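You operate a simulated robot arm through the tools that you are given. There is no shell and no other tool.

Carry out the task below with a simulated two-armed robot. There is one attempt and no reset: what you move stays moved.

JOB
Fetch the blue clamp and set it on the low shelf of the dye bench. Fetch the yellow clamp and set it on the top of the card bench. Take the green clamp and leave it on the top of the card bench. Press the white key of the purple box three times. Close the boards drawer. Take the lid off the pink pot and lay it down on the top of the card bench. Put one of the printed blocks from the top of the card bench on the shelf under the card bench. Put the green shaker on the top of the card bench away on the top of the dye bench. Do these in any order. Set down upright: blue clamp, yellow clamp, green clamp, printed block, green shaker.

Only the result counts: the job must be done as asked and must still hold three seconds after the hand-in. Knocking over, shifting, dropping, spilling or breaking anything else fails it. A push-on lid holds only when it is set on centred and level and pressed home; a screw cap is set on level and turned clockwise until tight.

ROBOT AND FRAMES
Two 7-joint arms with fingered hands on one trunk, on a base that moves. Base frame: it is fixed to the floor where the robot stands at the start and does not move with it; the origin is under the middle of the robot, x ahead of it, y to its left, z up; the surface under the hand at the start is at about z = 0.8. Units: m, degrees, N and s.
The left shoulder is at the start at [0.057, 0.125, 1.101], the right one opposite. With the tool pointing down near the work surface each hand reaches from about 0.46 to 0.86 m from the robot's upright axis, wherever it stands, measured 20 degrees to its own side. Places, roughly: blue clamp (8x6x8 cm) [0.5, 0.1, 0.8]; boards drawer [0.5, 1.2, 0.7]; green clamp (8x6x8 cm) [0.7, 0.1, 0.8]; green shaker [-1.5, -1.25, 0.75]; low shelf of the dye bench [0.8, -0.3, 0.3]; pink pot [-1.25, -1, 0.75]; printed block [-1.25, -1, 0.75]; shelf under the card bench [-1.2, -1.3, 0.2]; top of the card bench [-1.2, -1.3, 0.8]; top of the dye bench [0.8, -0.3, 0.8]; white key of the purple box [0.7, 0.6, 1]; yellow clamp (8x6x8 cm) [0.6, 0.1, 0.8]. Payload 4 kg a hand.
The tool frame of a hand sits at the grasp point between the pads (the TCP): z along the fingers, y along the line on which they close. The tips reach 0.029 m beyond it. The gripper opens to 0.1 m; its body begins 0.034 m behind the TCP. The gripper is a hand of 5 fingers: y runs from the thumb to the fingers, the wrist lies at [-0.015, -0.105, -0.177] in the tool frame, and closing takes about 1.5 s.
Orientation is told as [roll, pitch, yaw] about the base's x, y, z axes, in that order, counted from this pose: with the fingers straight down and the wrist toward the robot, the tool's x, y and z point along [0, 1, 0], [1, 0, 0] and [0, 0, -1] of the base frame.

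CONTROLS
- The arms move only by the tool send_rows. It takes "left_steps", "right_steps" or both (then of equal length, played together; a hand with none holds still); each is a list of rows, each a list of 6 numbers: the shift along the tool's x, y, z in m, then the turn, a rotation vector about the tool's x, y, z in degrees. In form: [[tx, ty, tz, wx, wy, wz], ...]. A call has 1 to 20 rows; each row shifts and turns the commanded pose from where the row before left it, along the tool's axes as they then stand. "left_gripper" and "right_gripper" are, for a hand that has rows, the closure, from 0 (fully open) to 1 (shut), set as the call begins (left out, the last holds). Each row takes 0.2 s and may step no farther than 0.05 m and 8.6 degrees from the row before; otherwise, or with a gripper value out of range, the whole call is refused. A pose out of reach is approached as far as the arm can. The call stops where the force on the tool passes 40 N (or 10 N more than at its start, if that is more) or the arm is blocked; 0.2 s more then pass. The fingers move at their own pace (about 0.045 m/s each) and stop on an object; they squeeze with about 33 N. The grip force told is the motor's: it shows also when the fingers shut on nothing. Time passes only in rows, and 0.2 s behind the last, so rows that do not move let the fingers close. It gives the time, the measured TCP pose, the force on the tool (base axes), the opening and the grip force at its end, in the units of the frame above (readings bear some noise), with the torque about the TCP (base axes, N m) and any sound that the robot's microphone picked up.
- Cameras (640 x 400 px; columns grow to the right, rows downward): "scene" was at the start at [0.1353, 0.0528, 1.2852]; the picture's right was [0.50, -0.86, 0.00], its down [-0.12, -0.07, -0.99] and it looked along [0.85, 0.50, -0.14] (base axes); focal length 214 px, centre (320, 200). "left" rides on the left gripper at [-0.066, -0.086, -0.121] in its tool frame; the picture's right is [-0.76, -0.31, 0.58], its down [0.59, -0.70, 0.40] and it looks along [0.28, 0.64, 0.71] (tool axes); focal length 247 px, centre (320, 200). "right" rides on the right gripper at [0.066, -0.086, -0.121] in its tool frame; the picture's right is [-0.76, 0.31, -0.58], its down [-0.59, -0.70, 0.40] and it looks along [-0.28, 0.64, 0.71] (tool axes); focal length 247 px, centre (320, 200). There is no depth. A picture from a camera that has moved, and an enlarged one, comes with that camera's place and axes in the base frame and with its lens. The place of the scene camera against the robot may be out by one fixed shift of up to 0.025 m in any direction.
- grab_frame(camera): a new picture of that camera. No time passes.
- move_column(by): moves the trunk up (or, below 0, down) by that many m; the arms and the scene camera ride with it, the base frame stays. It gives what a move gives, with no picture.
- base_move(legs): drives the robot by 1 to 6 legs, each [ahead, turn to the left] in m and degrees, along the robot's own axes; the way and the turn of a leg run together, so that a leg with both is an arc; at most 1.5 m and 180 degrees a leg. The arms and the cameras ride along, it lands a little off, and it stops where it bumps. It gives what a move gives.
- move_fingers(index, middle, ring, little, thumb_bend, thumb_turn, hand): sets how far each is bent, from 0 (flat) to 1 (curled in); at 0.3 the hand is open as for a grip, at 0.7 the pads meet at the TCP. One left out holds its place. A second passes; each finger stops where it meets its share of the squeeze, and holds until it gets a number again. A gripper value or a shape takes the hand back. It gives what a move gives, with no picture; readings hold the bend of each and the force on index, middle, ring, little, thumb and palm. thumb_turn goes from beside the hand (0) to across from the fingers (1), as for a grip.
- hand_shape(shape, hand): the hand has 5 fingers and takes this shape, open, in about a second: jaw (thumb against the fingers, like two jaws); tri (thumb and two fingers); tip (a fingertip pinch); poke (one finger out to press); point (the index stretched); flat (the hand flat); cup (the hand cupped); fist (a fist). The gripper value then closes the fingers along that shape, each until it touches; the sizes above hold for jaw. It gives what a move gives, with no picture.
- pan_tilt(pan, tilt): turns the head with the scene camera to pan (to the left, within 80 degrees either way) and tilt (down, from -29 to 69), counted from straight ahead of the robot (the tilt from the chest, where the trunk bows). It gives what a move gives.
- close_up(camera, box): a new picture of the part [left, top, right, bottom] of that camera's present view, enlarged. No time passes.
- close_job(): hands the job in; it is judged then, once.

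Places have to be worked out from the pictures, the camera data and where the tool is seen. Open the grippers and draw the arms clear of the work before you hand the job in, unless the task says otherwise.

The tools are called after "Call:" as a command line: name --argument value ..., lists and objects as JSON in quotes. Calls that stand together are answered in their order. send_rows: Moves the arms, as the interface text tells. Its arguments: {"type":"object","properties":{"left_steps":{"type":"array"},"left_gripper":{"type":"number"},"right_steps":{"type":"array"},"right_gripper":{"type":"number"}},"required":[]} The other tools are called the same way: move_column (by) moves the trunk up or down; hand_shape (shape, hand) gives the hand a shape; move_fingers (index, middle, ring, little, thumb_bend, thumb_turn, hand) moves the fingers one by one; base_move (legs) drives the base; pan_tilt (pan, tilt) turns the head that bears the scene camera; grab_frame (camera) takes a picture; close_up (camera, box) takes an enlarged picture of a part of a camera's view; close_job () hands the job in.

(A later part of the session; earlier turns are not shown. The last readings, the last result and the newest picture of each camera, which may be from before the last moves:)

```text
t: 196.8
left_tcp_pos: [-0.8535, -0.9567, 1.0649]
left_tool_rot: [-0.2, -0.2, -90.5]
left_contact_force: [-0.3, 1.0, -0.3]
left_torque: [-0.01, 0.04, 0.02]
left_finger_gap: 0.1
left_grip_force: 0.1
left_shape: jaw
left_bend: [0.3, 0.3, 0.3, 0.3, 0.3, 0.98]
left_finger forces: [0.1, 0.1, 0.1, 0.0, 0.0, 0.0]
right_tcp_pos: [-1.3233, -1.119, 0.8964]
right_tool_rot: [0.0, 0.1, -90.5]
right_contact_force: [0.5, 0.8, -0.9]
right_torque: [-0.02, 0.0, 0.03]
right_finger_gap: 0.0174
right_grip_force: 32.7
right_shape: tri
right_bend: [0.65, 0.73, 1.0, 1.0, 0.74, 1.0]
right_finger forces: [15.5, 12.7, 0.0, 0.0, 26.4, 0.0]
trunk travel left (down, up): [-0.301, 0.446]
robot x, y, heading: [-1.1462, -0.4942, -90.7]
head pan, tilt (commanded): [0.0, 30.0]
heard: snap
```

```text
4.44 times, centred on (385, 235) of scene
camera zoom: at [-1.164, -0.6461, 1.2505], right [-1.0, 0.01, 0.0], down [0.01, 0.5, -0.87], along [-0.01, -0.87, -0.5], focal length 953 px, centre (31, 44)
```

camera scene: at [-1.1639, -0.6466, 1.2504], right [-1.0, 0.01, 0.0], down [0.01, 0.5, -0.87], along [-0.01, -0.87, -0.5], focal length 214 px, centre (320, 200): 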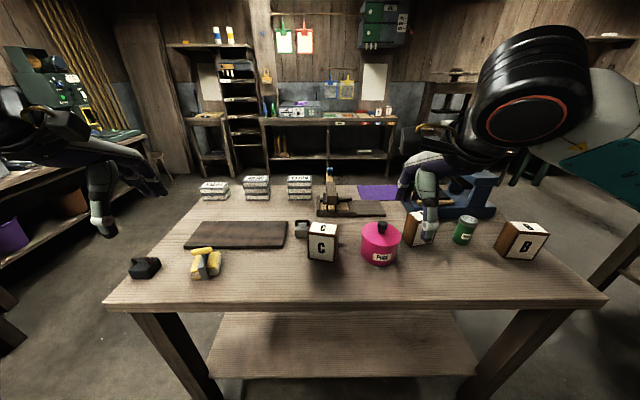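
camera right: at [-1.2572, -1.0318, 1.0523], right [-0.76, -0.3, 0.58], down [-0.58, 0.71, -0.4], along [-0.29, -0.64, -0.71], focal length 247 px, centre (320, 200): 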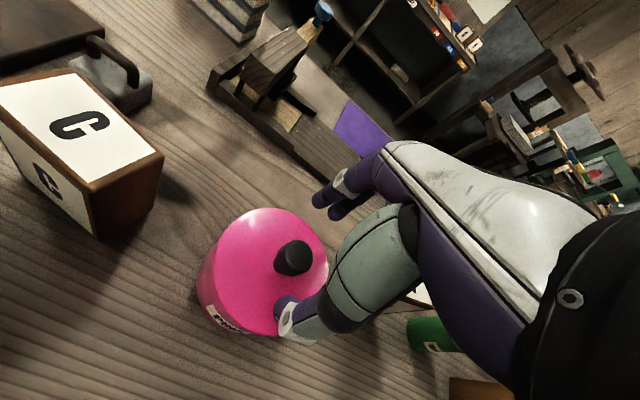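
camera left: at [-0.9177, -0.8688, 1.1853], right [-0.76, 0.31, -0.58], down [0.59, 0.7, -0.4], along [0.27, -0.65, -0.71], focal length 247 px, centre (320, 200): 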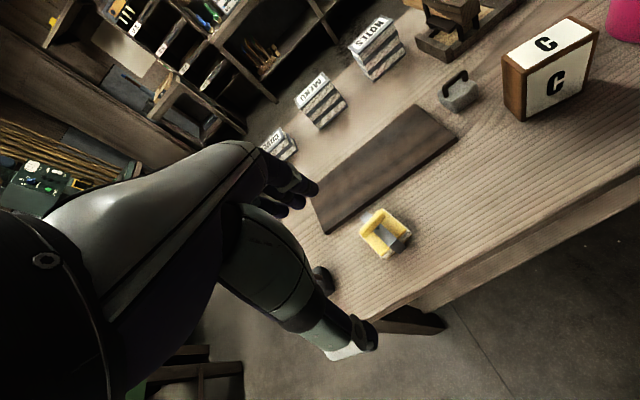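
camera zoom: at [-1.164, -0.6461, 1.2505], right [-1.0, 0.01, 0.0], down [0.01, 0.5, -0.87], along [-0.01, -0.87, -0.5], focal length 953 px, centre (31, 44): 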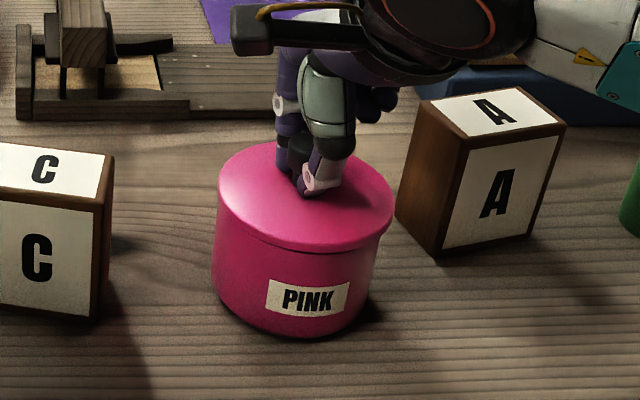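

A snap was heard as the grip closed; the lid looks loosened and is held with 33 N. I'll lift slowly and watch that the pot stays.

Call:
send_rows --right_steps '[[0, 0, -0.004, 0, 0, 0], [0, 0, -0.006, 0, 0, 0], [0, 0, -0.01, 0, 0, 0], [0, 0, -0.01, 0, 0, 0]]'

Call:
close_up --camera "scene" --box '[330, 180, 440, 280]'

```text
t: 197.8
left_tcp_pos: [-0.853, -0.9556, 1.0642]
left_tool_rot: [-0.2, -0.2, -90.6]
left_contact_force: [-0.5, 1.1, 0.8]
left_torque: [0.0, -0.01, 0.02]
left_finger_gap: 0.0997
left_grip_force: 0.2
left_shape: jaw
left_bend: [0.3, 0.3, 0.3, 0.3, 0.3, 0.98]
left_finger forces: [0.1, 0.0, 0.0, 0.0, 0.0, 0.0]
right_tcp_pos: [-1.3243, -1.1189, 0.9274]
right_tool_rot: [0.0, 0.1, -90.4]
right_contact_force: [0.0, 0.7, -0.7]
right_torque: [-0.02, 0.0, -0.02]
right_finger_gap: 0.0174
right_grip_force: 33.3
right_shape: tri
right_bend: [0.65, 0.73, 1.0, 1.0, 0.74, 1.0]
right_finger forces: [15.4, 12.7, 0.0, 0.1, 26.6, 0.1]
trunk travel left (down, up): [-0.301, 0.446]
robot x, y, heading: [-1.1469, -0.4921, -90.7]
head pan, tilt (commanded): [0.0, 30.0]
```

```text
4.00 times, centred on (385, 230) of scene
camera zoom: at [-1.164, -0.646, 1.2505], right [-1.0, 0.01, 0.0], down [0.01, 0.5, -0.87], along [-0.01, -0.87, -0.5], focal length 858 px, centre (60, 80)
```

zoom: 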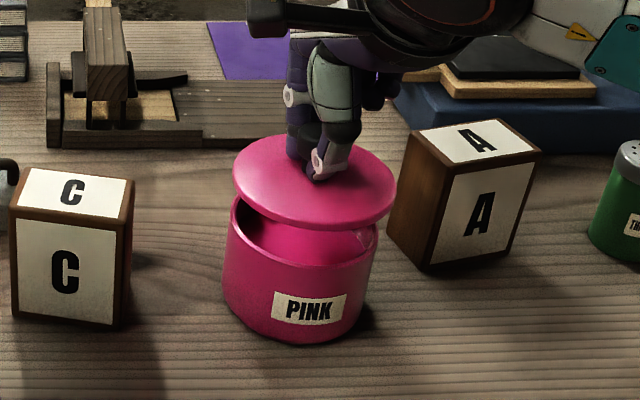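

The lid is off and the pot stayed put. I'll raise it and carry it to the free spot in front of A and the shaker, about [−1.53, −1.055].

Call:
send_rows --right_steps '[[0, 0, -0.03, 0, 0, 0], [0, 0, -0.035, 0, 0, 0], [-0.041, -0.0128, 0, 0, 0, 0], [-0.041, -0.0128, 0, 0, 0, 0], [-0.041, -0.0128, 0, 0, 0, 0], [-0.041, -0.0128, 0, 0, 0, 0], [-0.041, -0.0128, 0, 0, 0, 0]]'

Call:
grab_frame --camera "scene"

Call:
grab_frame --camera "right"

```text
t: 199.4
left_tcp_pos: [-0.8516, -0.9556, 1.0656]
left_tool_rot: [-0.1, -0.3, -90.5]
left_contact_force: [-0.5, 0.8, -1.4]
left_torque: [-0.02, -0.04, 0.01]
left_finger_gap: 0.0995
left_grip_force: 0.0
left_shape: jaw
left_bend: [0.3, 0.3, 0.3, 0.3, 0.3, 0.98]
left_finger forces: [0.1, 0.1, 0.0, 0.1, 0.1, 0.0]
right_tcp_pos: [-1.5294, -1.0514, 0.9919]
right_tool_rot: [0.1, -0.1, -90.5]
right_contact_force: [0.4, -0.3, -0.1]
right_torque: [0.0, -0.01, 0.02]
right_finger_gap: 0.0176
right_grip_force: 33.1
right_shape: tri
right_bend: [0.65, 0.74, 1.0, 1.0, 0.74, 1.0]
right_finger forces: [15.6, 13.0, 0.0, 0.1, 26.9, 0.1]
trunk travel left (down, up): [-0.301, 0.446]
robot x, y, heading: [-1.1476, -0.4951, -91.0]
head pan, tilt (commanded): [0.0, 30.0]
```

```text
taken
camera scene: at [-1.1645, -0.6456, 1.2506], right [-1.0, 0.01, 0.0], down [0.01, 0.5, -0.87], along [-0.01, -0.87, -0.5], focal length 214 px, centre (320, 200)
```

scene: 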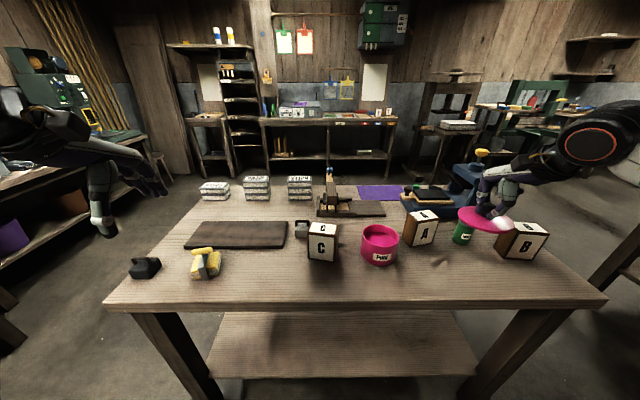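

```text
taken
camera right: at [-1.4624, -0.9653, 1.112], right [-0.76, -0.3, 0.58], down [-0.58, 0.71, -0.4], along [-0.29, -0.64, -0.71], focal length 247 px, centre (320, 200)
```

right: 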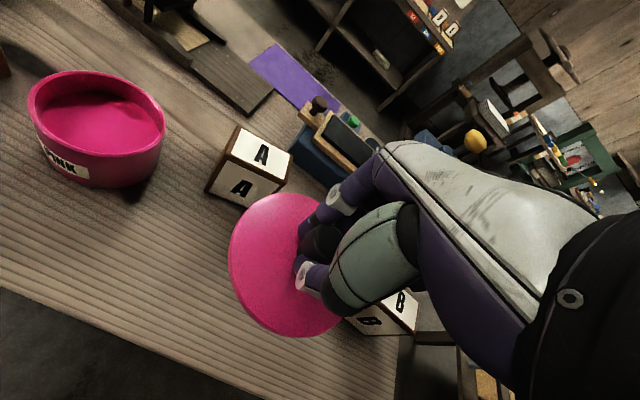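

The lid hangs level over a clear patch. I'll lower it to about z=0.865, then creep down to contact.

Call:
send_rows --right_steps '[[0, 0, 0.04, 0, 0, 0], [0, 0, 0.04, 0, 0, 0], [0, 0, 0.03, 0, 0, 0], [0, 0, 0.015, 0, 0, 0]]'

Call:
close_up --camera "scene" --box '[400, 190, 560, 290]'

```text
t: 200.4
left_tcp_pos: [-0.8526, -0.9557, 1.0639]
left_tool_rot: [-0.2, -0.3, -90.6]
left_contact_force: [-0.2, -0.2, -0.1]
left_torque: [-0.03, -0.01, -0.02]
left_finger_gap: 0.0997
left_grip_force: 0.0
left_shape: jaw
left_bend: [0.3, 0.3, 0.3, 0.3, 0.3, 0.98]
left_finger forces: [0.0, 0.0, 0.0, 0.0, 0.0, 0.1]
right_tcp_pos: [-1.5287, -1.0514, 0.8667]
right_tool_rot: [0.1, 0.0, -90.5]
right_contact_force: [0.5, 0.5, -0.3]
right_torque: [0.0, 0.0, -0.05]
right_finger_gap: 0.0176
right_grip_force: 33.0
right_shape: tri
right_bend: [0.65, 0.74, 1.0, 1.0, 0.74, 1.0]
right_finger forces: [15.5, 13.1, 0.1, 0.0, 27.4, 0.0]
trunk travel left (down, up): [-0.301, 0.446]
robot x, y, heading: [-1.1519, -0.4937, -90.7]
head pan, tilt (commanded): [0.0, 30.0]
```

```text
4.00 times, centred on (480, 240) of scene
camera zoom: at [-1.1642, -0.6461, 1.2505], right [-1.0, 0.01, 0.0], down [0.01, 0.5, -0.87], along [-0.01, -0.87, -0.5], focal length 858 px, centre (-320, 40)
```

zoom: 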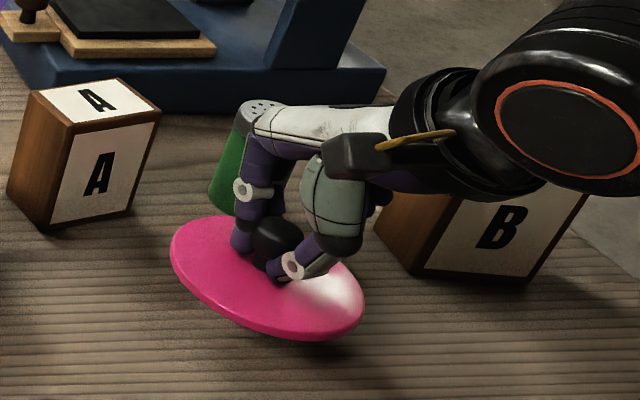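

The lid is a few centimetres above the table and slightly tilted. I'll creep down until it touches.

Call:
send_rows --right_steps '[[0, 0, 0.006, 0, 0, 0], [0, 0, 0.005, 0, 0, 0], [0, 0, 0.004, 0, 0, 0]]'

Call:
close_up --camera "scene" --box '[400, 190, 560, 290]'

```text
t: 201.2
left_tcp_pos: [-0.8532, -0.9557, 1.0655]
left_tool_rot: [-0.1, -0.1, -90.6]
left_contact_force: [0.6, 0.2, -0.4]
left_torque: [-0.03, 0.01, 0.03]
left_finger_gap: 0.0999
left_grip_force: 0.1
left_shape: jaw
left_bend: [0.3, 0.3, 0.3, 0.3, 0.3, 0.98]
left_finger forces: [0.1, 0.1, 0.1, 0.0, 0.0, 0.1]
right_tcp_pos: [-1.5274, -1.0529, 0.8511]
right_tool_rot: [0.1, 0.1, -90.4]
right_contact_force: [0.5, 0.1, -1.7]
right_torque: [0.04, 0.02, 0.01]
right_finger_gap: 0.0173
right_grip_force: 33.2
right_shape: tri
right_bend: [0.65, 0.74, 1.0, 1.0, 0.74, 1.0]
right_finger forces: [15.5, 13.2, 0.0, 0.1, 27.4, 0.0]
trunk travel left (down, up): [-0.301, 0.446]
robot x, y, heading: [-1.1493, -0.488, -90.5]
head pan, tilt (commanded): [0.0, 30.0]
```

```text
4.00 times, centred on (480, 240) of scene
camera zoom: at [-1.1641, -0.646, 1.2505], right [-1.0, 0.01, 0.0], down [0.01, 0.5, -0.87], along [-0.01, -0.87, -0.5], focal length 858 px, centre (-320, 40)
```

zoom: 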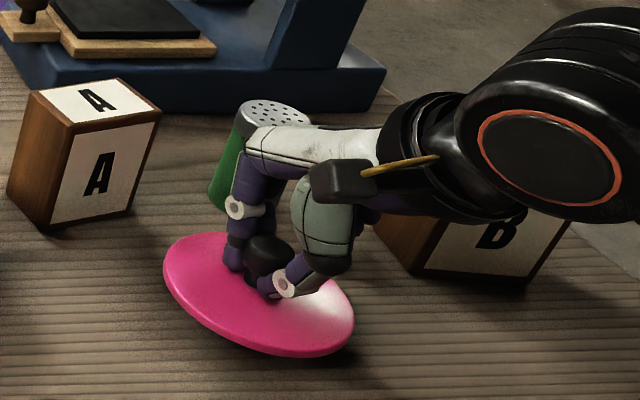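

Still above the table. Continuing down in 5 mm rows.

Call:
send_rows --right_steps '[[0, 0, 0.005, 0, 0, 0], [0, 0, 0.005, 0, 0, 0], [0, 0, 0.004, 0, 0, 0]]'

Call:
close_up --camera "scene" --box '[400, 190, 560, 290]'

```text
t: 202.0
left_tcp_pos: [-0.8533, -0.956, 1.0646]
left_tool_rot: [-0.3, -0.1, -90.4]
left_contact_force: [0.7, -0.1, -0.5]
left_torque: [-0.02, -0.02, 0.0]
left_finger_gap: 0.0998
left_grip_force: 0.0
left_shape: jaw
left_bend: [0.3, 0.3, 0.3, 0.3, 0.3, 0.98]
left_finger forces: [0.1, 0.0, 0.1, 0.0, 0.0, 0.0]
right_tcp_pos: [-1.5277, -1.052, 0.8375]
right_tool_rot: [0.0, 0.1, -90.5]
right_contact_force: [0.7, -0.3, 0.2]
right_torque: [0.01, -0.02, -0.03]
right_finger_gap: 0.0178
right_grip_force: 32.7
right_shape: tri
right_bend: [0.65, 0.74, 1.0, 1.0, 0.74, 1.0]
right_finger forces: [15.5, 13.2, 0.0, 0.0, 27.5, 0.0]
trunk travel left (down, up): [-0.301, 0.446]
robot x, y, heading: [-1.1492, -0.4914, -90.5]
head pan, tilt (commanded): [0.0, 30.0]
```

```text
4.00 times, centred on (480, 240) of scene
camera zoom: at [-1.1641, -0.646, 1.2505], right [-1.0, 0.01, 0.0], down [0.01, 0.5, -0.87], along [-0.01, -0.87, -0.5], focal length 858 px, centre (-320, 40)
```

zoom: 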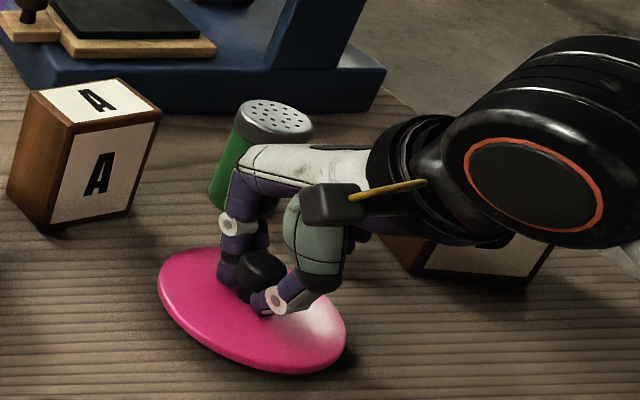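

No contact at 0.8375. A few more steps.

Call:
send_rows --right_steps '[[0, 0, 0.005, 0, 0, 0], [0, 0, 0.004, 0, 0, 0], [0, 0, 0.004, 0, 0, 0]]'

Call:
close_up --camera "scene" --box '[400, 190, 560, 290]'

```text
t: 202.8
left_tcp_pos: [-0.8512, -0.9567, 1.0657]
left_tool_rot: [-0.3, -0.4, -90.6]
left_contact_force: [-0.1, -0.8, 0.0]
left_torque: [0.0, -0.03, 0.02]
left_finger_gap: 0.1
left_grip_force: 0.0
left_shape: jaw
left_bend: [0.3, 0.3, 0.3, 0.3, 0.3, 0.98]
left_finger forces: [0.0, 0.0, 0.0, 0.0, 0.0, 0.1]
right_tcp_pos: [-1.5288, -1.0513, 0.8252]
right_tool_rot: [0.0, 0.1, -90.5]
right_contact_force: [-0.7, -0.4, 0.2]
right_torque: [-0.06, 0.0, -0.02]
right_finger_gap: 0.0178
right_grip_force: 32.8
right_shape: tri
right_bend: [0.65, 0.74, 1.0, 1.0, 0.74, 1.0]
right_finger forces: [15.2, 13.0, 0.1, 0.0, 27.8, 0.0]
trunk travel left (down, up): [-0.301, 0.446]
robot x, y, heading: [-1.1475, -0.4892, -90.5]
head pan, tilt (commanded): [0.0, 30.0]
```

```text
4.00 times, centred on (480, 240) of scene
camera zoom: at [-1.1641, -0.6458, 1.2506], right [-1.0, 0.01, 0.0], down [0.01, 0.5, -0.87], along [-0.01, -0.87, -0.5], focal length 858 px, centre (-320, 40)
```

zoom: 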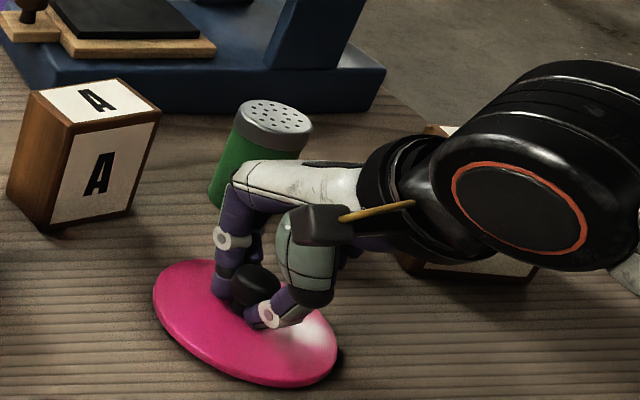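

The lid's shadow is almost closed up. Two more 3 mm steps.

Call:
send_rows --right_steps '[[0, 0, 0.003, 0, 0, 0], [0, 0, 0.003, 0, 0, 0]]'

```text
t: 203.4
left_tcp_pos: [-0.8522, -0.9537, 1.0661]
left_tool_rot: [-0.2, -0.4, -90.6]
left_contact_force: [-0.4, 0.7, 0.0]
left_torque: [-0.01, 0.0, 0.02]
left_finger_gap: 0.0996
left_grip_force: 0.0
left_shape: jaw
left_bend: [0.3, 0.3, 0.3, 0.3, 0.3, 0.98]
left_finger forces: [0.0, 0.0, 0.0, 0.1, 0.0, 0.0]
right_tcp_pos: [-1.5275, -1.0533, 0.8226]
right_tool_rot: [0.1, -0.4, -90.5]
right_contact_force: [-1.3, 4.3, 20.3]
right_torque: [0.22, -0.05, 0.02]
right_finger_gap: 0.0187
right_grip_force: 33.1
right_shape: tri
right_bend: [0.72, 0.74, 1.0, 1.0, 0.74, 1.0]
right_finger forces: [15.1, 12.8, 0.1, 0.0, 34.0, 0.0]
trunk travel left (down, up): [-0.301, 0.446]
robot x, y, heading: [-1.1463, -0.4929, -90.8]
head pan, tilt (commanded): [0.0, 30.0]
```

Contact at 20 N. I'll ease up 3 mm and open the fingers.

Call:
send_rows --right_steps '[[0, 0, -0.003, 0, 0, 0], [0, 0, 0, 0, 0, 0], [0, 0, 0, 0, 0, 0], [0, 0, 0, 0, 0, 0], [0, 0, 0, 0, 0, 0], [0, 0, 0, 0, 0, 0], [0, 0, 0, 0, 0, 0]]' --right_gripper 0.3

Call:
close_up --camera "scene" --box '[400, 190, 560, 290]'

```text
t: 205.0
left_tcp_pos: [-0.8519, -0.955, 1.0642]
left_tool_rot: [-0.2, -0.4, -90.5]
left_contact_force: [-0.6, -0.2, 0.0]
left_torque: [0.0, 0.01, -0.04]
left_finger_gap: 0.1
left_grip_force: 0.0
left_shape: jaw
left_bend: [0.3, 0.3, 0.3, 0.3, 0.3, 0.98]
left_finger forces: [0.1, 0.0, 0.0, 0.0, 0.0, 0.0]
right_tcp_pos: [-1.5266, -1.0516, 0.8232]
right_tool_rot: [-0.1, -0.2, -90.5]
right_contact_force: [0.9, -4.4, 17.3]
right_torque: [0.27, -0.06, -0.06]
right_finger_gap: 0.0679
right_grip_force: 0.1
right_shape: tri
right_bend: [0.41, 0.36, 0.99, 0.99, 0.38, 1.0]
right_finger forces: [0.0, 1.9, 0.0, 0.0, 15.5, 0.0]
trunk travel left (down, up): [-0.301, 0.446]
robot x, y, heading: [-1.1476, -0.4941, -90.7]
head pan, tilt (commanded): [0.0, 30.0]
```

```text
4.00 times, centred on (480, 240) of scene
camera zoom: at [-1.1631, -0.6451, 1.2507], right [-1.0, 0.01, 0.0], down [0.01, 0.5, -0.87], along [-0.01, -0.87, -0.5], focal length 858 px, centre (-320, 40)
```

zoom: 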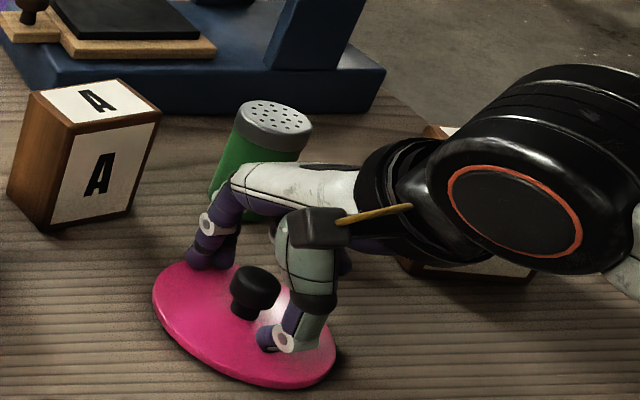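

The lid is on the table with the opened thumb resting on it. I'll lift the hand gently straight up.

Call:
send_rows --right_steps '[[0, 0, -0.004, 0, 0, 0], [0, 0, -0.004, 0, 0, 0], [0, 0, -0.008, 0, 0, 0], [0, 0, -0.015, 0, 0, 0], [0, 0, -0.03, 0, 0, 0], [0, 0, -0.04, 0, 0, 0]]'

Call:
close_up --camera "scene" --box '[400, 190, 560, 290]'

```text
t: 206.4
left_tcp_pos: [-0.8529, -0.9556, 1.064]
left_tool_rot: [-0.2, -0.3, -90.5]
left_contact_force: [0.4, -0.3, -0.2]
left_torque: [0.0, 0.02, -0.02]
left_finger_gap: 0.0998
left_grip_force: 0.0
left_shape: jaw
left_bend: [0.3, 0.3, 0.3, 0.3, 0.3, 0.98]
left_finger forces: [0.1, 0.0, 0.0, 0.0, 0.0, 0.0]
right_tcp_pos: [-1.529, -1.0537, 0.923]
right_tool_rot: [0.0, 0.1, -90.3]
right_contact_force: [0.2, 0.2, -0.9]
right_torque: [0.0, 0.03, 0.0]
right_finger_gap: 0.0697
right_grip_force: 0.1
right_shape: tri
right_bend: [0.41, 0.35, 0.99, 0.99, 0.3, 0.99]
right_finger forces: [0.0, 0.1, 0.0, 0.0, 0.0, 0.0]
trunk travel left (down, up): [-0.301, 0.446]
robot x, y, heading: [-1.1467, -0.4904, -90.6]
head pan, tilt (commanded): [0.0, 30.0]
```

```text
4.00 times, centred on (480, 240) of scene
camera zoom: at [-1.1638, -0.6458, 1.2506], right [-1.0, 0.01, 0.0], down [0.01, 0.5, -0.87], along [-0.01, -0.87, -0.5], focal length 858 px, centre (-320, 40)
```

zoom: 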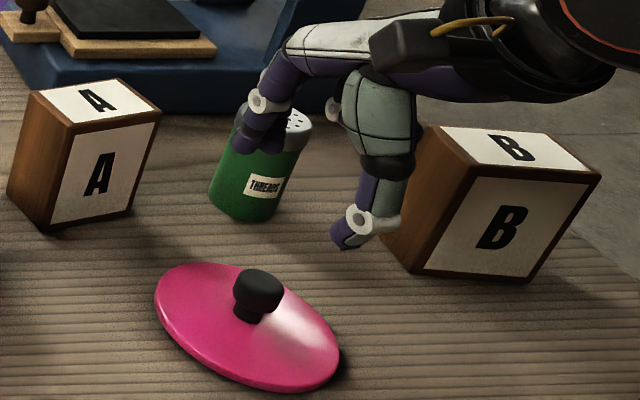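

The lid lies flat with its knob up and the pot is open. I'll draw both arms up and back, then shift the base about 0.45 m to the right to work on block B and the shaker.

Call:
send_rows --right_steps '[[0, 0, -0.04, 0, 0, 0], [0, 0, -0.04, 0, 0, 0], [0, 0, -0.045, 0, 0, 0], [0, 0, -0.045, 0, 0, 0], [0, -0.045, 0, 0, 0, 0], [0, -0.045, 0, 0, 0, 0], [0, -0.045, 0, 0, 0, 0], [0, -0.045, 0, 0, 0, 0], [0, -0.03, 0, 0, 0, 0]]' --left_steps '[[0, 0, -0.03, 0, 0, 0], [0, 0, -0.03, 0, 0, 0], [0, 0, -0.03, 0, 0, 0], [0, -0.03, 0, 0, 0, 0], [0, -0.03, 0, 0, 0, 0], [0, -0.03, 0, 0, 0, 0], [0, -0.03, 0, 0, 0, 0], [0, 0, 0, 0, 0, 0], [0, 0, 0, 0, 0, 0]]'

Call:
hand_shape --shape "jaw" --hand "right"

Call:
base_move --legs '[[0, -90], [0.45, 0], [0, 90]]'

Call:
grab_frame --camera "scene"

Call:
grab_frame --camera "right"

Call:
grab_frame --camera "left"

```text
t: 208.4
left_tcp_pos: [-0.8504, -0.8347, 1.1545]
left_tool_rot: [-0.2, -0.3, -90.5]
left_contact_force: [-0.3, 0.3, 0.5]
left_torque: [0.0, 0.0, 0.01]
left_finger_gap: 0.0998
left_grip_force: 0.0
left_shape: jaw
left_bend: [0.3, 0.3, 0.3, 0.3, 0.3, 0.98]
left_finger forces: [0.1, 0.1, 0.0, 0.1, 0.0, 0.1]
right_tcp_pos: [-1.5244, -0.8425, 1.0928]
right_tool_rot: [0.1, 0.1, -90.5]
right_contact_force: [0.4, -0.1, 0.1]
right_torque: [0.02, -0.01, 0.0]
right_finger_gap: 0.07
right_grip_force: 0.0
right_shape: tri
right_bend: [0.41, 0.35, 0.99, 0.99, 0.3, 0.99]
right_finger forces: [0.1, 0.0, 0.0, 0.0, 0.0, 0.1]
trunk travel left (down, up): [-0.301, 0.446]
robot x, y, heading: [-1.1486, -0.4921, -90.9]
head pan, tilt (commanded): [0.0, 30.0]
```

```text
t: 209.3
left_tcp_pos: [-0.8521, -0.8349, 1.1529]
left_tool_rot: [-0.2, -0.1, -90.5]
left_contact_force: [-0.2, -0.4, -0.2]
left_torque: [-0.03, -0.01, 0.01]
left_finger_gap: 0.0998
left_grip_force: 0.0
left_shape: jaw
left_bend: [0.3, 0.3, 0.3, 0.3, 0.3, 0.98]
left_finger forces: [0.0, 0.0, 0.0, 0.1, 0.0, 0.0]
right_tcp_pos: [-1.5267, -0.8432, 1.0917]
right_tool_rot: [0.1, 0.1, -90.5]
right_contact_force: [-0.8, -0.5, 1.0]
right_torque: [0.02, 0.0, -0.03]
right_finger_gap: 0.0998
right_grip_force: 0.0
right_shape: jaw
right_bend: [0.3, 0.3, 0.3, 0.3, 0.3, 0.98]
right_finger forces: [0.0, 0.0, 0.1, 0.0, 0.0, 0.0]
trunk travel left (down, up): [-0.301, 0.446]
robot x, y, heading: [-1.1458, -0.4909, -90.7]
head pan, tilt (commanded): [0.0, 30.0]
```

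```text
t: 219.9
left_tcp_pos: [-1.2988, -0.8287, 1.154]
left_tool_rot: [-0.2, -0.2, -90.0]
left_contact_force: [-0.3, -0.1, 0.2]
left_torque: [-0.04, 0.0, 0.01]
left_finger_gap: 0.1001
left_grip_force: 0.1
left_shape: jaw
left_bend: [0.3, 0.3, 0.3, 0.3, 0.3, 0.98]
left_finger forces: [0.0, 0.1, 0.1, 0.1, 0.0, 0.1]
right_tcp_pos: [-1.975, -0.8419, 1.0919]
right_tool_rot: [0.2, 0.0, -90.0]
right_contact_force: [0.5, 0.2, 0.5]
right_torque: [0.03, 0.0, 0.0]
right_finger_gap: 0.0998
right_grip_force: 0.1
right_shape: jaw
right_bend: [0.3, 0.3, 0.3, 0.3, 0.3, 0.98]
right_finger forces: [0.0, 0.0, 0.0, 0.1, 0.0, 0.0]
trunk travel left (down, up): [-0.301, 0.446]
robot x, y, heading: [-1.6, -0.4909, -90.4]
head pan, tilt (commanded): [0.0, 30.0]
```

```text
taken
camera scene: at [-1.6158, -0.6423, 1.2506], right [-1.0, 0.0, 0.0], down [0.0, 0.5, -0.87], along [0.0, -0.87, -0.5], focal length 214 px, centre (320, 200)
```

scene: 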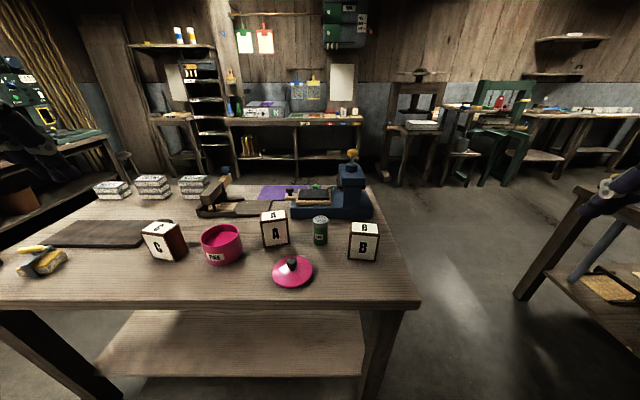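

```text
taken
camera right: at [-1.9098, -0.7559, 1.2137], right [-0.76, -0.31, 0.58], down [-0.59, 0.7, -0.4], along [-0.28, -0.64, -0.71], focal length 247 px, centre (320, 200)
```

right: 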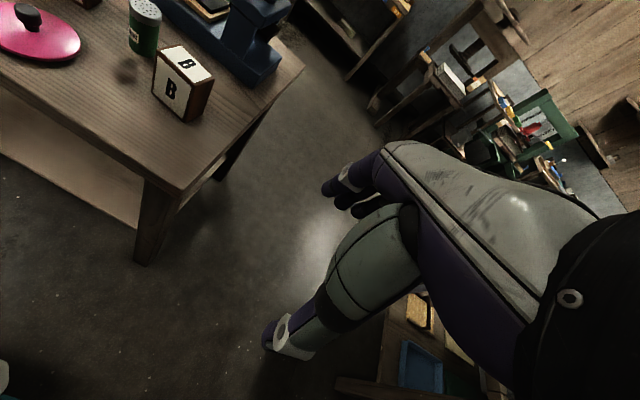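

```text
taken
camera left: at [-1.3664, -0.7434, 1.2738], right [-0.76, 0.3, -0.58], down [0.59, 0.7, -0.4], along [0.28, -0.64, -0.71], focal length 247 px, centre (320, 200)
```

left: 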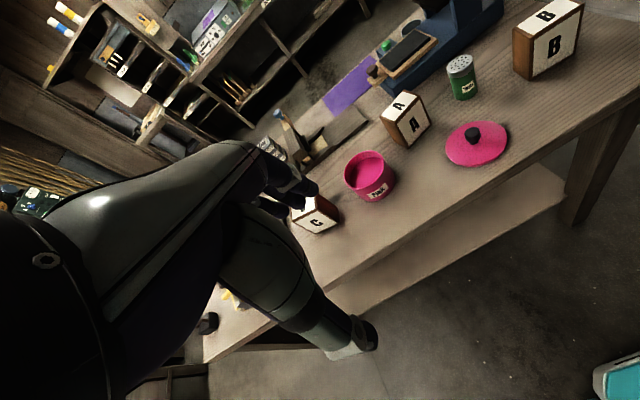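

Now at (−1.60, −0.49). I'll zoom in with all three cameras to fix block B, the shaker and the table edges.

Call:
close_up --camera "right" --box '[100, 0, 320, 220]'

Call:
close_up --camera "left" --box '[430, 0, 640, 200]'

Call:
close_up --camera "scene" --box '[260, 190, 440, 320]'

```text
1.82 times, centred on (210, 110) of right
camera zoom: at [-1.9098, -0.7559, 1.2137], right [-0.76, -0.31, 0.58], down [-0.59, 0.7, -0.4], along [-0.28, -0.64, -0.71], focal length 449 px, centre (520, 364)
```

zoom: 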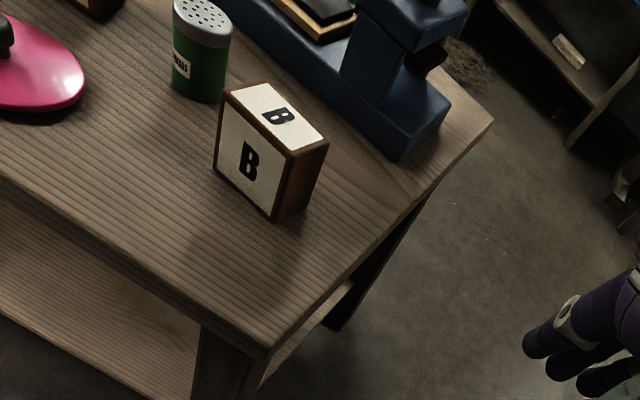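

```text
2.00 times, centred on (535, 100) of left
camera zoom: at [-1.3664, -0.7434, 1.2738], right [-0.76, 0.3, -0.58], down [0.59, 0.7, -0.4], along [0.28, -0.64, -0.71], focal length 494 px, centre (-110, 400)
```

zoom: 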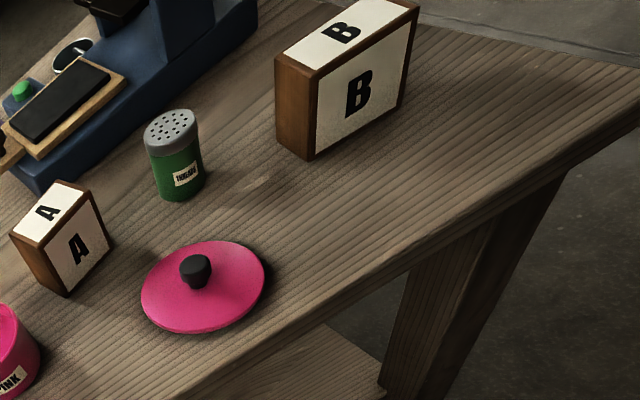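

```text
3.08 times, centred on (350, 255) of scene
camera zoom: at [-1.6158, -0.6423, 1.2506], right [-1.0, 0.0, 0.0], down [0.0, 0.5, -0.87], along [0.0, -0.87, -0.5], focal length 660 px, centre (228, 31)
```

zoom: 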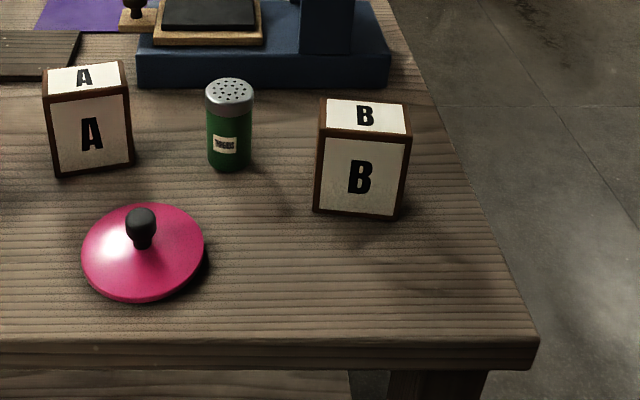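

With the table at z≈0.79 both hand cameras agree: B is 7.4×4.7×9.6 cm, centred at [−1.723, −1.110] and turned about 8°. I'll bring the right hand above it, matching its yaw.

Call:
send_rows --right_steps '[[0.036, 0.038, 0.013, 0, 0, 0], [0.036, 0.038, 0.013, 0, 0, 0], [0.036, 0.038, 0.013, 0, 0, 0], [0.036, 0.038, 0.013, 0, 0, 0], [0.036, 0.038, 0.013, 0, 0, 0], [0.036, 0.038, 0.013, 0, 0, 0], [0.036, 0.038, 0.013, 0, 0, 0], [0, 0, 0, 0, 0, 7.8]]' --right_gripper 0.1

Call:
grab_frame --camera "right"

Call:
close_up --camera "scene" --box '[280, 130, 440, 290]'

```text
refused: row 1 steps farther than a row can; nothing moved
```

```text
taken
camera right: at [-1.9098, -0.7559, 1.2137], right [-0.76, -0.31, 0.58], down [-0.59, 0.7, -0.4], along [-0.28, -0.64, -0.71], focal length 247 px, centre (320, 200)
```

right: 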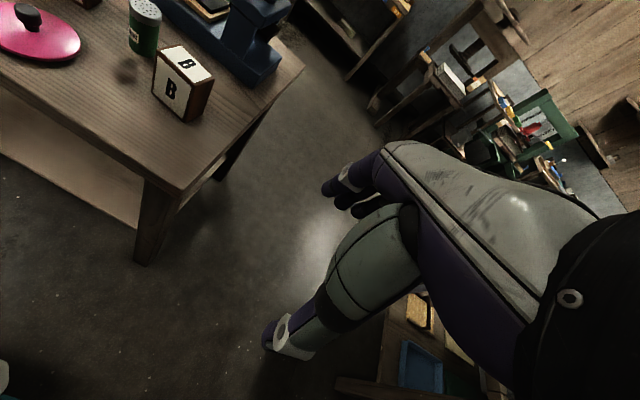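

```text
2.50 times, centred on (360, 210) of scene
camera zoom: at [-1.6158, -0.6423, 1.2506], right [-1.0, 0.0, 0.0], down [0.0, 0.5, -0.87], along [0.0, -0.87, -0.5], focal length 536 px, centre (220, 175)
```

zoom: 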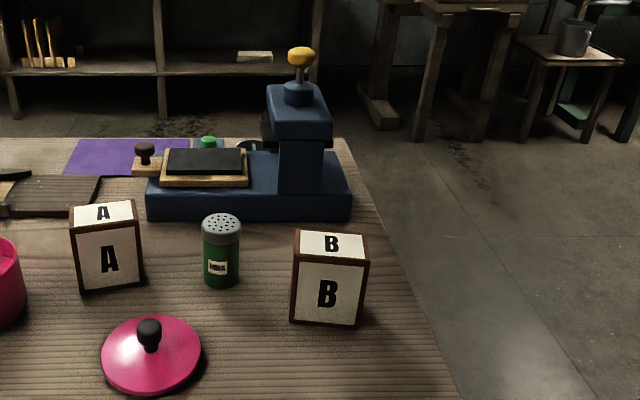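

The rows were a touch too long and got refused. Same move, split into nine shorter rows.

Call:
send_rows --right_steps '[[0.028, 0.0298, 0.01, 0, 0, 0], [0.028, 0.0298, 0.01, 0, 0, 0], [0.028, 0.0298, 0.01, 0, 0, 0], [0.028, 0.0298, 0.01, 0, 0, 0], [0.028, 0.0298, 0.01, 0, 0, 0], [0.028, 0.0298, 0.01, 0, 0, 0], [0.028, 0.0298, 0.01, 0, 0, 0], [0.028, 0.0298, 0.01, 0, 0, 0], [0.028, 0.0298, 0.01, 0, 0, 0], [0, 0, 0, 0, 0, 7.8]]' --right_gripper 0.1

Call:
grab_frame --camera "right"

Call:
close_up --camera "scene" --box '[280, 130, 440, 290]'

```text
t: 222.1
left_tcp_pos: [-1.3008, -0.8289, 1.1532]
left_tool_rot: [-0.2, -0.3, -89.9]
left_contact_force: [-0.3, 0.1, 1.3]
left_torque: [0.0, -0.03, 0.01]
left_finger_gap: 0.0998
left_grip_force: 0.0
left_shape: jaw
left_bend: [0.3, 0.3, 0.3, 0.3, 0.3, 0.98]
left_finger forces: [0.0, 0.1, 0.1, 0.0, 0.1, 0.1]
right_tcp_pos: [-1.7215, -1.111, 1.0036]
right_tool_rot: [-0.1, 0.0, -97.7]
right_contact_force: [-0.4, -0.4, -0.7]
right_torque: [0.0, 0.0, 0.02]
right_finger_gap: 0.09
right_grip_force: 0.1
right_shape: jaw
right_bend: [0.34, 0.31, 0.26, 0.33, 0.3, 0.98]
right_finger forces: [0.0, 0.0, 0.0, 0.0, 0.1, 0.1]
trunk travel left (down, up): [-0.301, 0.446]
robot x, y, heading: [-1.599, -0.4894, -90.1]
head pan, tilt (commanded): [0.0, 30.0]
```

```text
taken
camera right: at [-1.6454, -1.0344, 1.1241], right [-0.79, -0.2, 0.58], down [-0.49, 0.78, -0.4], along [-0.37, -0.6, -0.71], focal length 247 px, centre (320, 200)
```

right: 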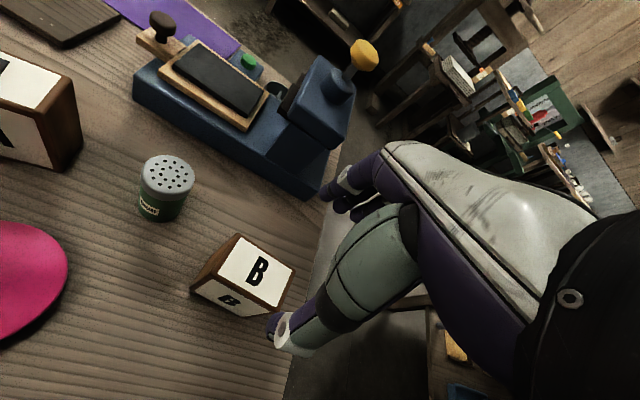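

```text
2.50 times, centred on (360, 210) of scene
camera zoom: at [-1.6156, -0.6423, 1.2506], right [-1.0, 0.0, 0.0], down [0.0, 0.5, -0.87], along [0.0, -0.87, -0.5], focal length 536 px, centre (220, 175)
```

zoom: 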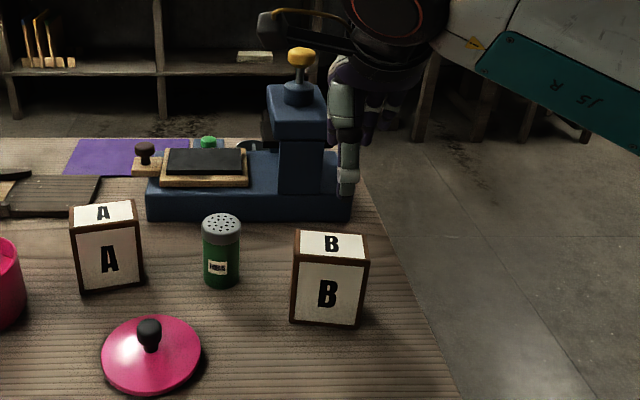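

B's top reads about [−1.715, −1.112], right below the open hand. I'll descend to z≈0.91 and check the straddle.

Call:
send_rows --right_steps '[[0.002, 0, 0.035, 0, 0, 0], [0.002, 0, 0.03, 0, 0, 0], [0, 0, 0.028, 0, 0, 0]]'

Call:
close_up --camera "right" --box '[160, 140, 420, 360]'

Call:
close_up --camera "scene" --box '[300, 150, 440, 290]'

```text
t: 222.9
left_tcp_pos: [-1.2993, -0.8287, 1.1539]
left_tool_rot: [-0.1, -0.2, -90.1]
left_contact_force: [-1.4, 0.6, 0.9]
left_torque: [0.0, -0.02, -0.04]
left_finger_gap: 0.0998
left_grip_force: 0.0
left_shape: jaw
left_bend: [0.3, 0.3, 0.3, 0.3, 0.3, 0.98]
left_finger forces: [0.1, 0.0, 0.0, 0.0, 0.0, 0.1]
right_tcp_pos: [-1.7189, -1.1107, 0.9099]
right_tool_rot: [0.2, 0.1, -97.8]
right_contact_force: [-0.3, 0.5, 0.0]
right_torque: [0.04, -0.04, 0.01]
right_finger_gap: 0.0901
right_grip_force: 0.1
right_shape: jaw
right_bend: [0.34, 0.31, 0.26, 0.33, 0.3, 0.98]
right_finger forces: [0.0, 0.1, 0.0, 0.0, 0.1, 0.0]
trunk travel left (down, up): [-0.301, 0.446]
robot x, y, heading: [-1.5983, -0.4886, -90.1]
head pan, tilt (commanded): [0.0, 30.0]
```

```text
1.82 times, centred on (290, 250) of right
camera zoom: at [-1.6423, -1.0335, 1.0304], right [-0.79, -0.2, 0.58], down [-0.49, 0.78, -0.4], along [-0.37, -0.6, -0.71], focal length 449 px, centre (374, 109)
```

zoom: 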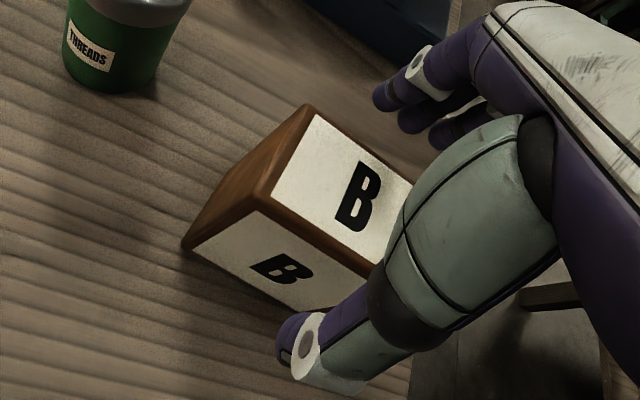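

```text
2.86 times, centred on (370, 220) of scene
camera zoom: at [-1.6158, -0.6426, 1.2505], right [-1.0, 0.0, 0.0], down [0.0, 0.5, -0.87], along [0.0, -0.87, -0.5], focal length 613 px, centre (177, 143)
```

zoom: 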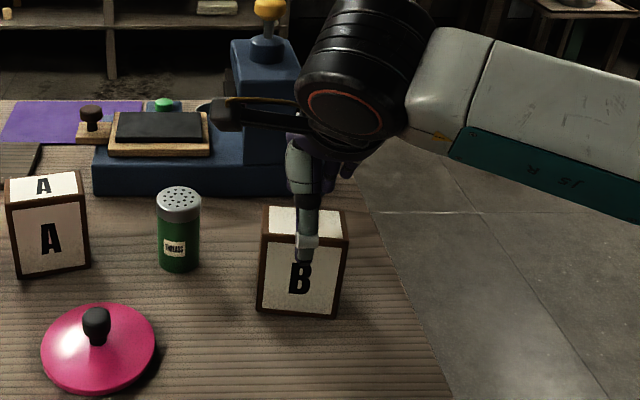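

Thumb is in front of the block and the fingers are behind it. Descending to z≈0.862.

Call:
send_rows --right_steps '[[0, 0, 0.018, 0, 0, 0], [0, 0, 0.016, 0, 0, 0], [0, 0, 0.014, 0, 0, 0]]'

Call:
close_up --camera "right" --box '[160, 140, 420, 360]'

```text
t: 223.7
left_tcp_pos: [-1.3006, -0.8292, 1.1528]
left_tool_rot: [-0.2, -0.2, -90.0]
left_contact_force: [0.2, -0.1, -1.1]
left_torque: [0.01, 0.0, 0.01]
left_finger_gap: 0.1
left_grip_force: 0.0
left_shape: jaw
left_bend: [0.3, 0.3, 0.3, 0.3, 0.3, 0.98]
left_finger forces: [0.0, 0.1, 0.0, 0.0, 0.0, 0.1]
right_tcp_pos: [-1.7192, -1.1108, 0.8615]
right_tool_rot: [0.0, 0.2, -97.8]
right_contact_force: [0.1, 0.3, -0.6]
right_torque: [0.03, 0.02, -0.01]
right_finger_gap: 0.0901
right_grip_force: 0.1
right_shape: jaw
right_bend: [0.34, 0.31, 0.26, 0.33, 0.3, 0.98]
right_finger forces: [0.1, 0.0, 0.1, 0.0, 0.0, 0.0]
trunk travel left (down, up): [-0.301, 0.446]
robot x, y, heading: [-1.607, -0.4899, -90.0]
head pan, tilt (commanded): [0.0, 30.0]
```

```text
1.82 times, centred on (290, 250) of right
camera zoom: at [-1.6428, -1.0339, 0.9821], right [-0.79, -0.2, 0.58], down [-0.49, 0.78, -0.4], along [-0.37, -0.6, -0.71], focal length 449 px, centre (374, 109)
```

zoom: 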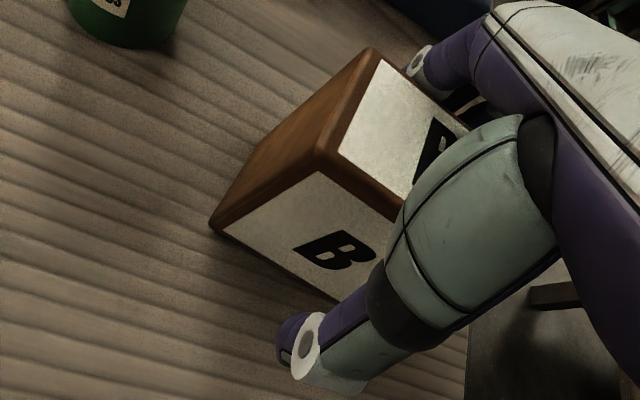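

The hand straddles B with no contact yet. Closing the grip.

Call:
send_rows --right_steps '[[0, 0, 0, 0, 0, 0], [0, 0, 0, 0, 0, 0], [0, 0, 0, 0, 0, 0], [0, 0, 0, 0, 0, 0], [0, 0, 0, 0, 0, 0], [0, 0, 0, 0, 0, 0], [0, 0, 0, 0, 0, 0]]' --right_gripper 1.0

Call:
close_up --camera "scene" --box '[300, 150, 440, 290]'

```text
t: 225.3
left_tcp_pos: [-1.2997, -0.8287, 1.1533]
left_tool_rot: [-0.2, -0.3, -90.1]
left_contact_force: [0.3, 0.0, 0.6]
left_torque: [-0.01, 0.02, -0.01]
left_finger_gap: 0.1
left_grip_force: 0.1
left_shape: jaw
left_bend: [0.3, 0.3, 0.3, 0.3, 0.3, 0.98]
left_finger forces: [0.0, 0.0, 0.1, 0.0, 0.1, 0.0]
right_tcp_pos: [-1.719, -1.1108, 0.8625]
right_tool_rot: [0.0, 0.0, -97.8]
right_contact_force: [-0.5, 1.1, 1.9]
right_torque: [0.13, 0.0, 0.02]
right_finger_gap: 0.0485
right_grip_force: 32.5
right_shape: jaw
right_bend: [0.46, 0.45, 0.75, 0.51, 0.39, 0.99]
right_finger forces: [15.3, 9.8, 2.6, 2.5, 30.7, 0.0]
trunk travel left (down, up): [-0.301, 0.446]
robot x, y, heading: [-1.5999, -0.4879, -89.8]
head pan, tilt (commanded): [0.0, 30.0]
```

```text
2.86 times, centred on (370, 220) of scene
camera zoom: at [-1.6157, -0.6422, 1.2506], right [-1.0, 0.0, 0.0], down [0.0, 0.5, -0.87], along [0.0, -0.87, -0.5], focal length 613 px, centre (177, 143)
```

zoom: 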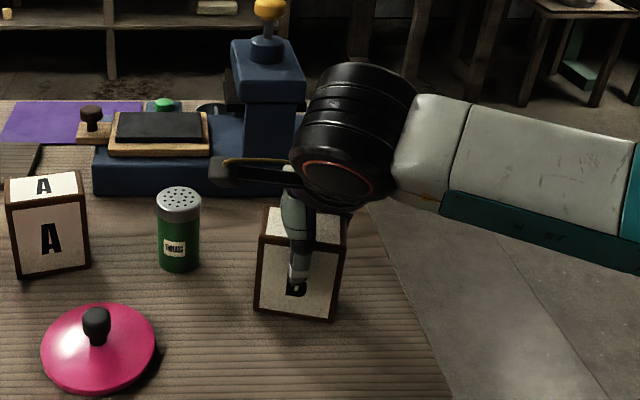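

B is gripped with a 4.85 cm gap. Lifting it straight up.

Call:
send_rows --right_steps '[[0, 0, -0.01, 0, 0, 0], [0, 0, -0.02, 0, 0, 0], [0, 0, -0.03, 0, 0, 0], [0, 0, -0.04, 0, 0, 0], [0, 0, -0.04, 0, 0, 0], [0, 0, -0.04, 0, 0, 0]]'

Call:
grab_frame --camera "scene"

Call:
grab_frame --camera "right"

```text
t: 226.7
left_tcp_pos: [-1.3006, -0.8292, 1.1536]
left_tool_rot: [-0.2, -0.2, -90.0]
left_contact_force: [0.0, 0.4, 0.4]
left_torque: [-0.02, 0.0, 0.01]
left_finger_gap: 0.1002
left_grip_force: 0.0
left_shape: jaw
left_bend: [0.3, 0.3, 0.3, 0.3, 0.3, 0.98]
left_finger forces: [0.0, 0.0, 0.0, 0.1, 0.0, 0.1]
right_tcp_pos: [-1.7185, -1.1104, 1.0423]
right_tool_rot: [0.0, 0.1, -97.9]
right_contact_force: [0.1, 0.2, -1.0]
right_torque: [0.04, 0.01, -0.01]
right_finger_gap: 0.048
right_grip_force: 33.1
right_shape: jaw
right_bend: [0.46, 0.45, 0.75, 0.51, 0.4, 0.99]
right_finger forces: [16.5, 10.3, 2.4, 1.2, 30.4, 0.0]
trunk travel left (down, up): [-0.301, 0.446]
robot x, y, heading: [-1.6001, -0.4845, -90.1]
head pan, tilt (commanded): [0.0, 30.0]
```

```text
taken
camera scene: at [-1.6155, -0.6421, 1.2506], right [-1.0, 0.0, 0.0], down [0.0, 0.5, -0.87], along [0.0, -0.87, -0.5], focal length 214 px, centre (320, 200)
```

scene: 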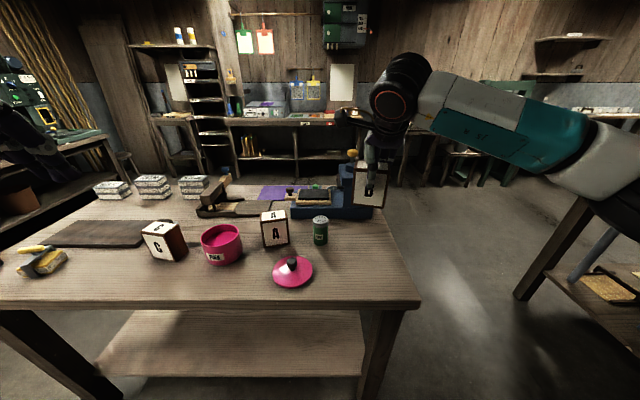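

```text
taken
camera right: at [-1.6425, -1.0337, 1.164], right [-0.79, -0.2, 0.58], down [-0.49, 0.78, -0.4], along [-0.37, -0.6, -0.71], focal length 247 px, centre (320, 200)
```

right: 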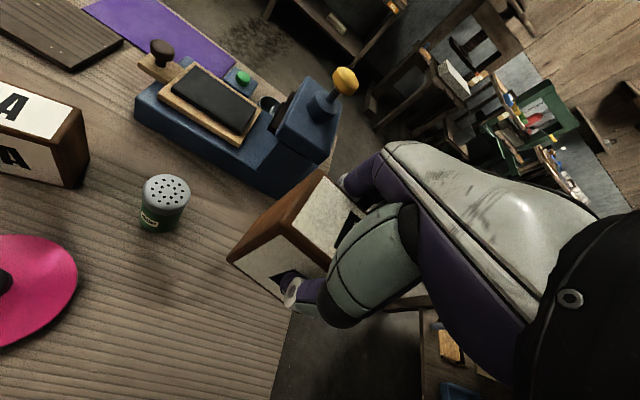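

Block B is up and level. I'll raise the left hand out of the way and back the base off so B hangs in front of the table.

Call:
send_rows --left_steps '[[0, 0, -0.04, 0, 0, 0], [0, 0, -0.04, 0, 0, 0], [0, 0, -0.04, 0, 0, 0], [0, 0, -0.03, 0, 0, 0]]'

Call:
base_move --legs '[[-0.28, 0]]'

Call:
grab_frame --camera "right"

```text
t: 227.7
left_tcp_pos: [-1.3009, -0.8297, 1.3044]
left_tool_rot: [-0.2, -0.3, -90.2]
left_contact_force: [-0.2, 0.2, -0.6]
left_torque: [-0.01, -0.01, 0.0]
left_finger_gap: 0.0999
left_grip_force: 0.1
left_shape: jaw
left_bend: [0.3, 0.3, 0.3, 0.3, 0.3, 0.98]
left_finger forces: [0.1, 0.0, 0.0, 0.0, 0.1, 0.0]
right_tcp_pos: [-1.7185, -1.1114, 1.0422]
right_tool_rot: [0.1, 0.2, -97.8]
right_contact_force: [0.1, 0.1, -0.7]
right_torque: [-0.01, 0.0, -0.01]
right_finger_gap: 0.048
right_grip_force: 33.0
right_shape: jaw
right_bend: [0.46, 0.45, 0.75, 0.51, 0.4, 0.99]
right_finger forces: [16.5, 10.3, 2.4, 1.2, 30.4, 0.1]
trunk travel left (down, up): [-0.301, 0.446]
robot x, y, heading: [-1.6016, -0.4872, -89.9]
head pan, tilt (commanded): [0.0, 30.0]
```

```text
t: 229.6
left_tcp_pos: [-1.2997, -0.5474, 1.3024]
left_tool_rot: [-0.2, -0.3, -90.0]
left_contact_force: [-0.1, 0.5, 0.3]
left_torque: [0.0, 0.02, -0.02]
left_finger_gap: 0.0999
left_grip_force: 0.0
left_shape: jaw
left_bend: [0.3, 0.3, 0.3, 0.3, 0.3, 0.98]
left_finger forces: [0.0, 0.1, 0.0, 0.0, 0.0, 0.1]
right_tcp_pos: [-1.7185, -0.8305, 1.0425]
right_tool_rot: [0.2, 0.1, -97.6]
right_contact_force: [0.8, 0.3, -0.9]
right_torque: [-0.06, 0.03, 0.04]
right_finger_gap: 0.0479
right_grip_force: 32.9
right_shape: jaw
right_bend: [0.46, 0.45, 0.75, 0.51, 0.4, 0.99]
right_finger forces: [16.6, 10.3, 2.3, 1.1, 30.5, 0.0]
trunk travel left (down, up): [-0.301, 0.446]
robot x, y, heading: [-1.5991, -0.2075, -90.1]
head pan, tilt (commanded): [0.0, 30.0]
```

```text
taken
camera right: at [-1.642, -0.7528, 1.1636], right [-0.79, -0.2, 0.58], down [-0.49, 0.78, -0.4], along [-0.37, -0.6, -0.71], focal length 247 px, centre (320, 200)
```

right: 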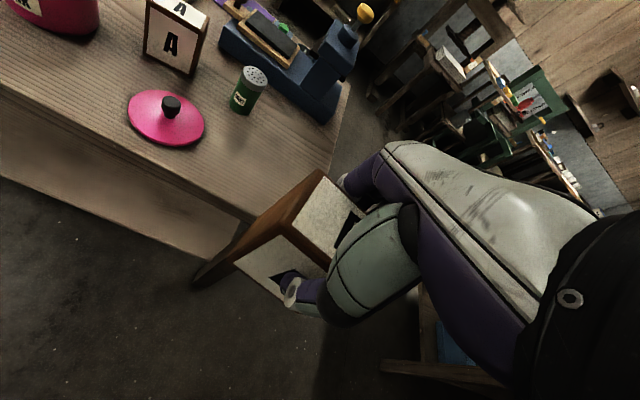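

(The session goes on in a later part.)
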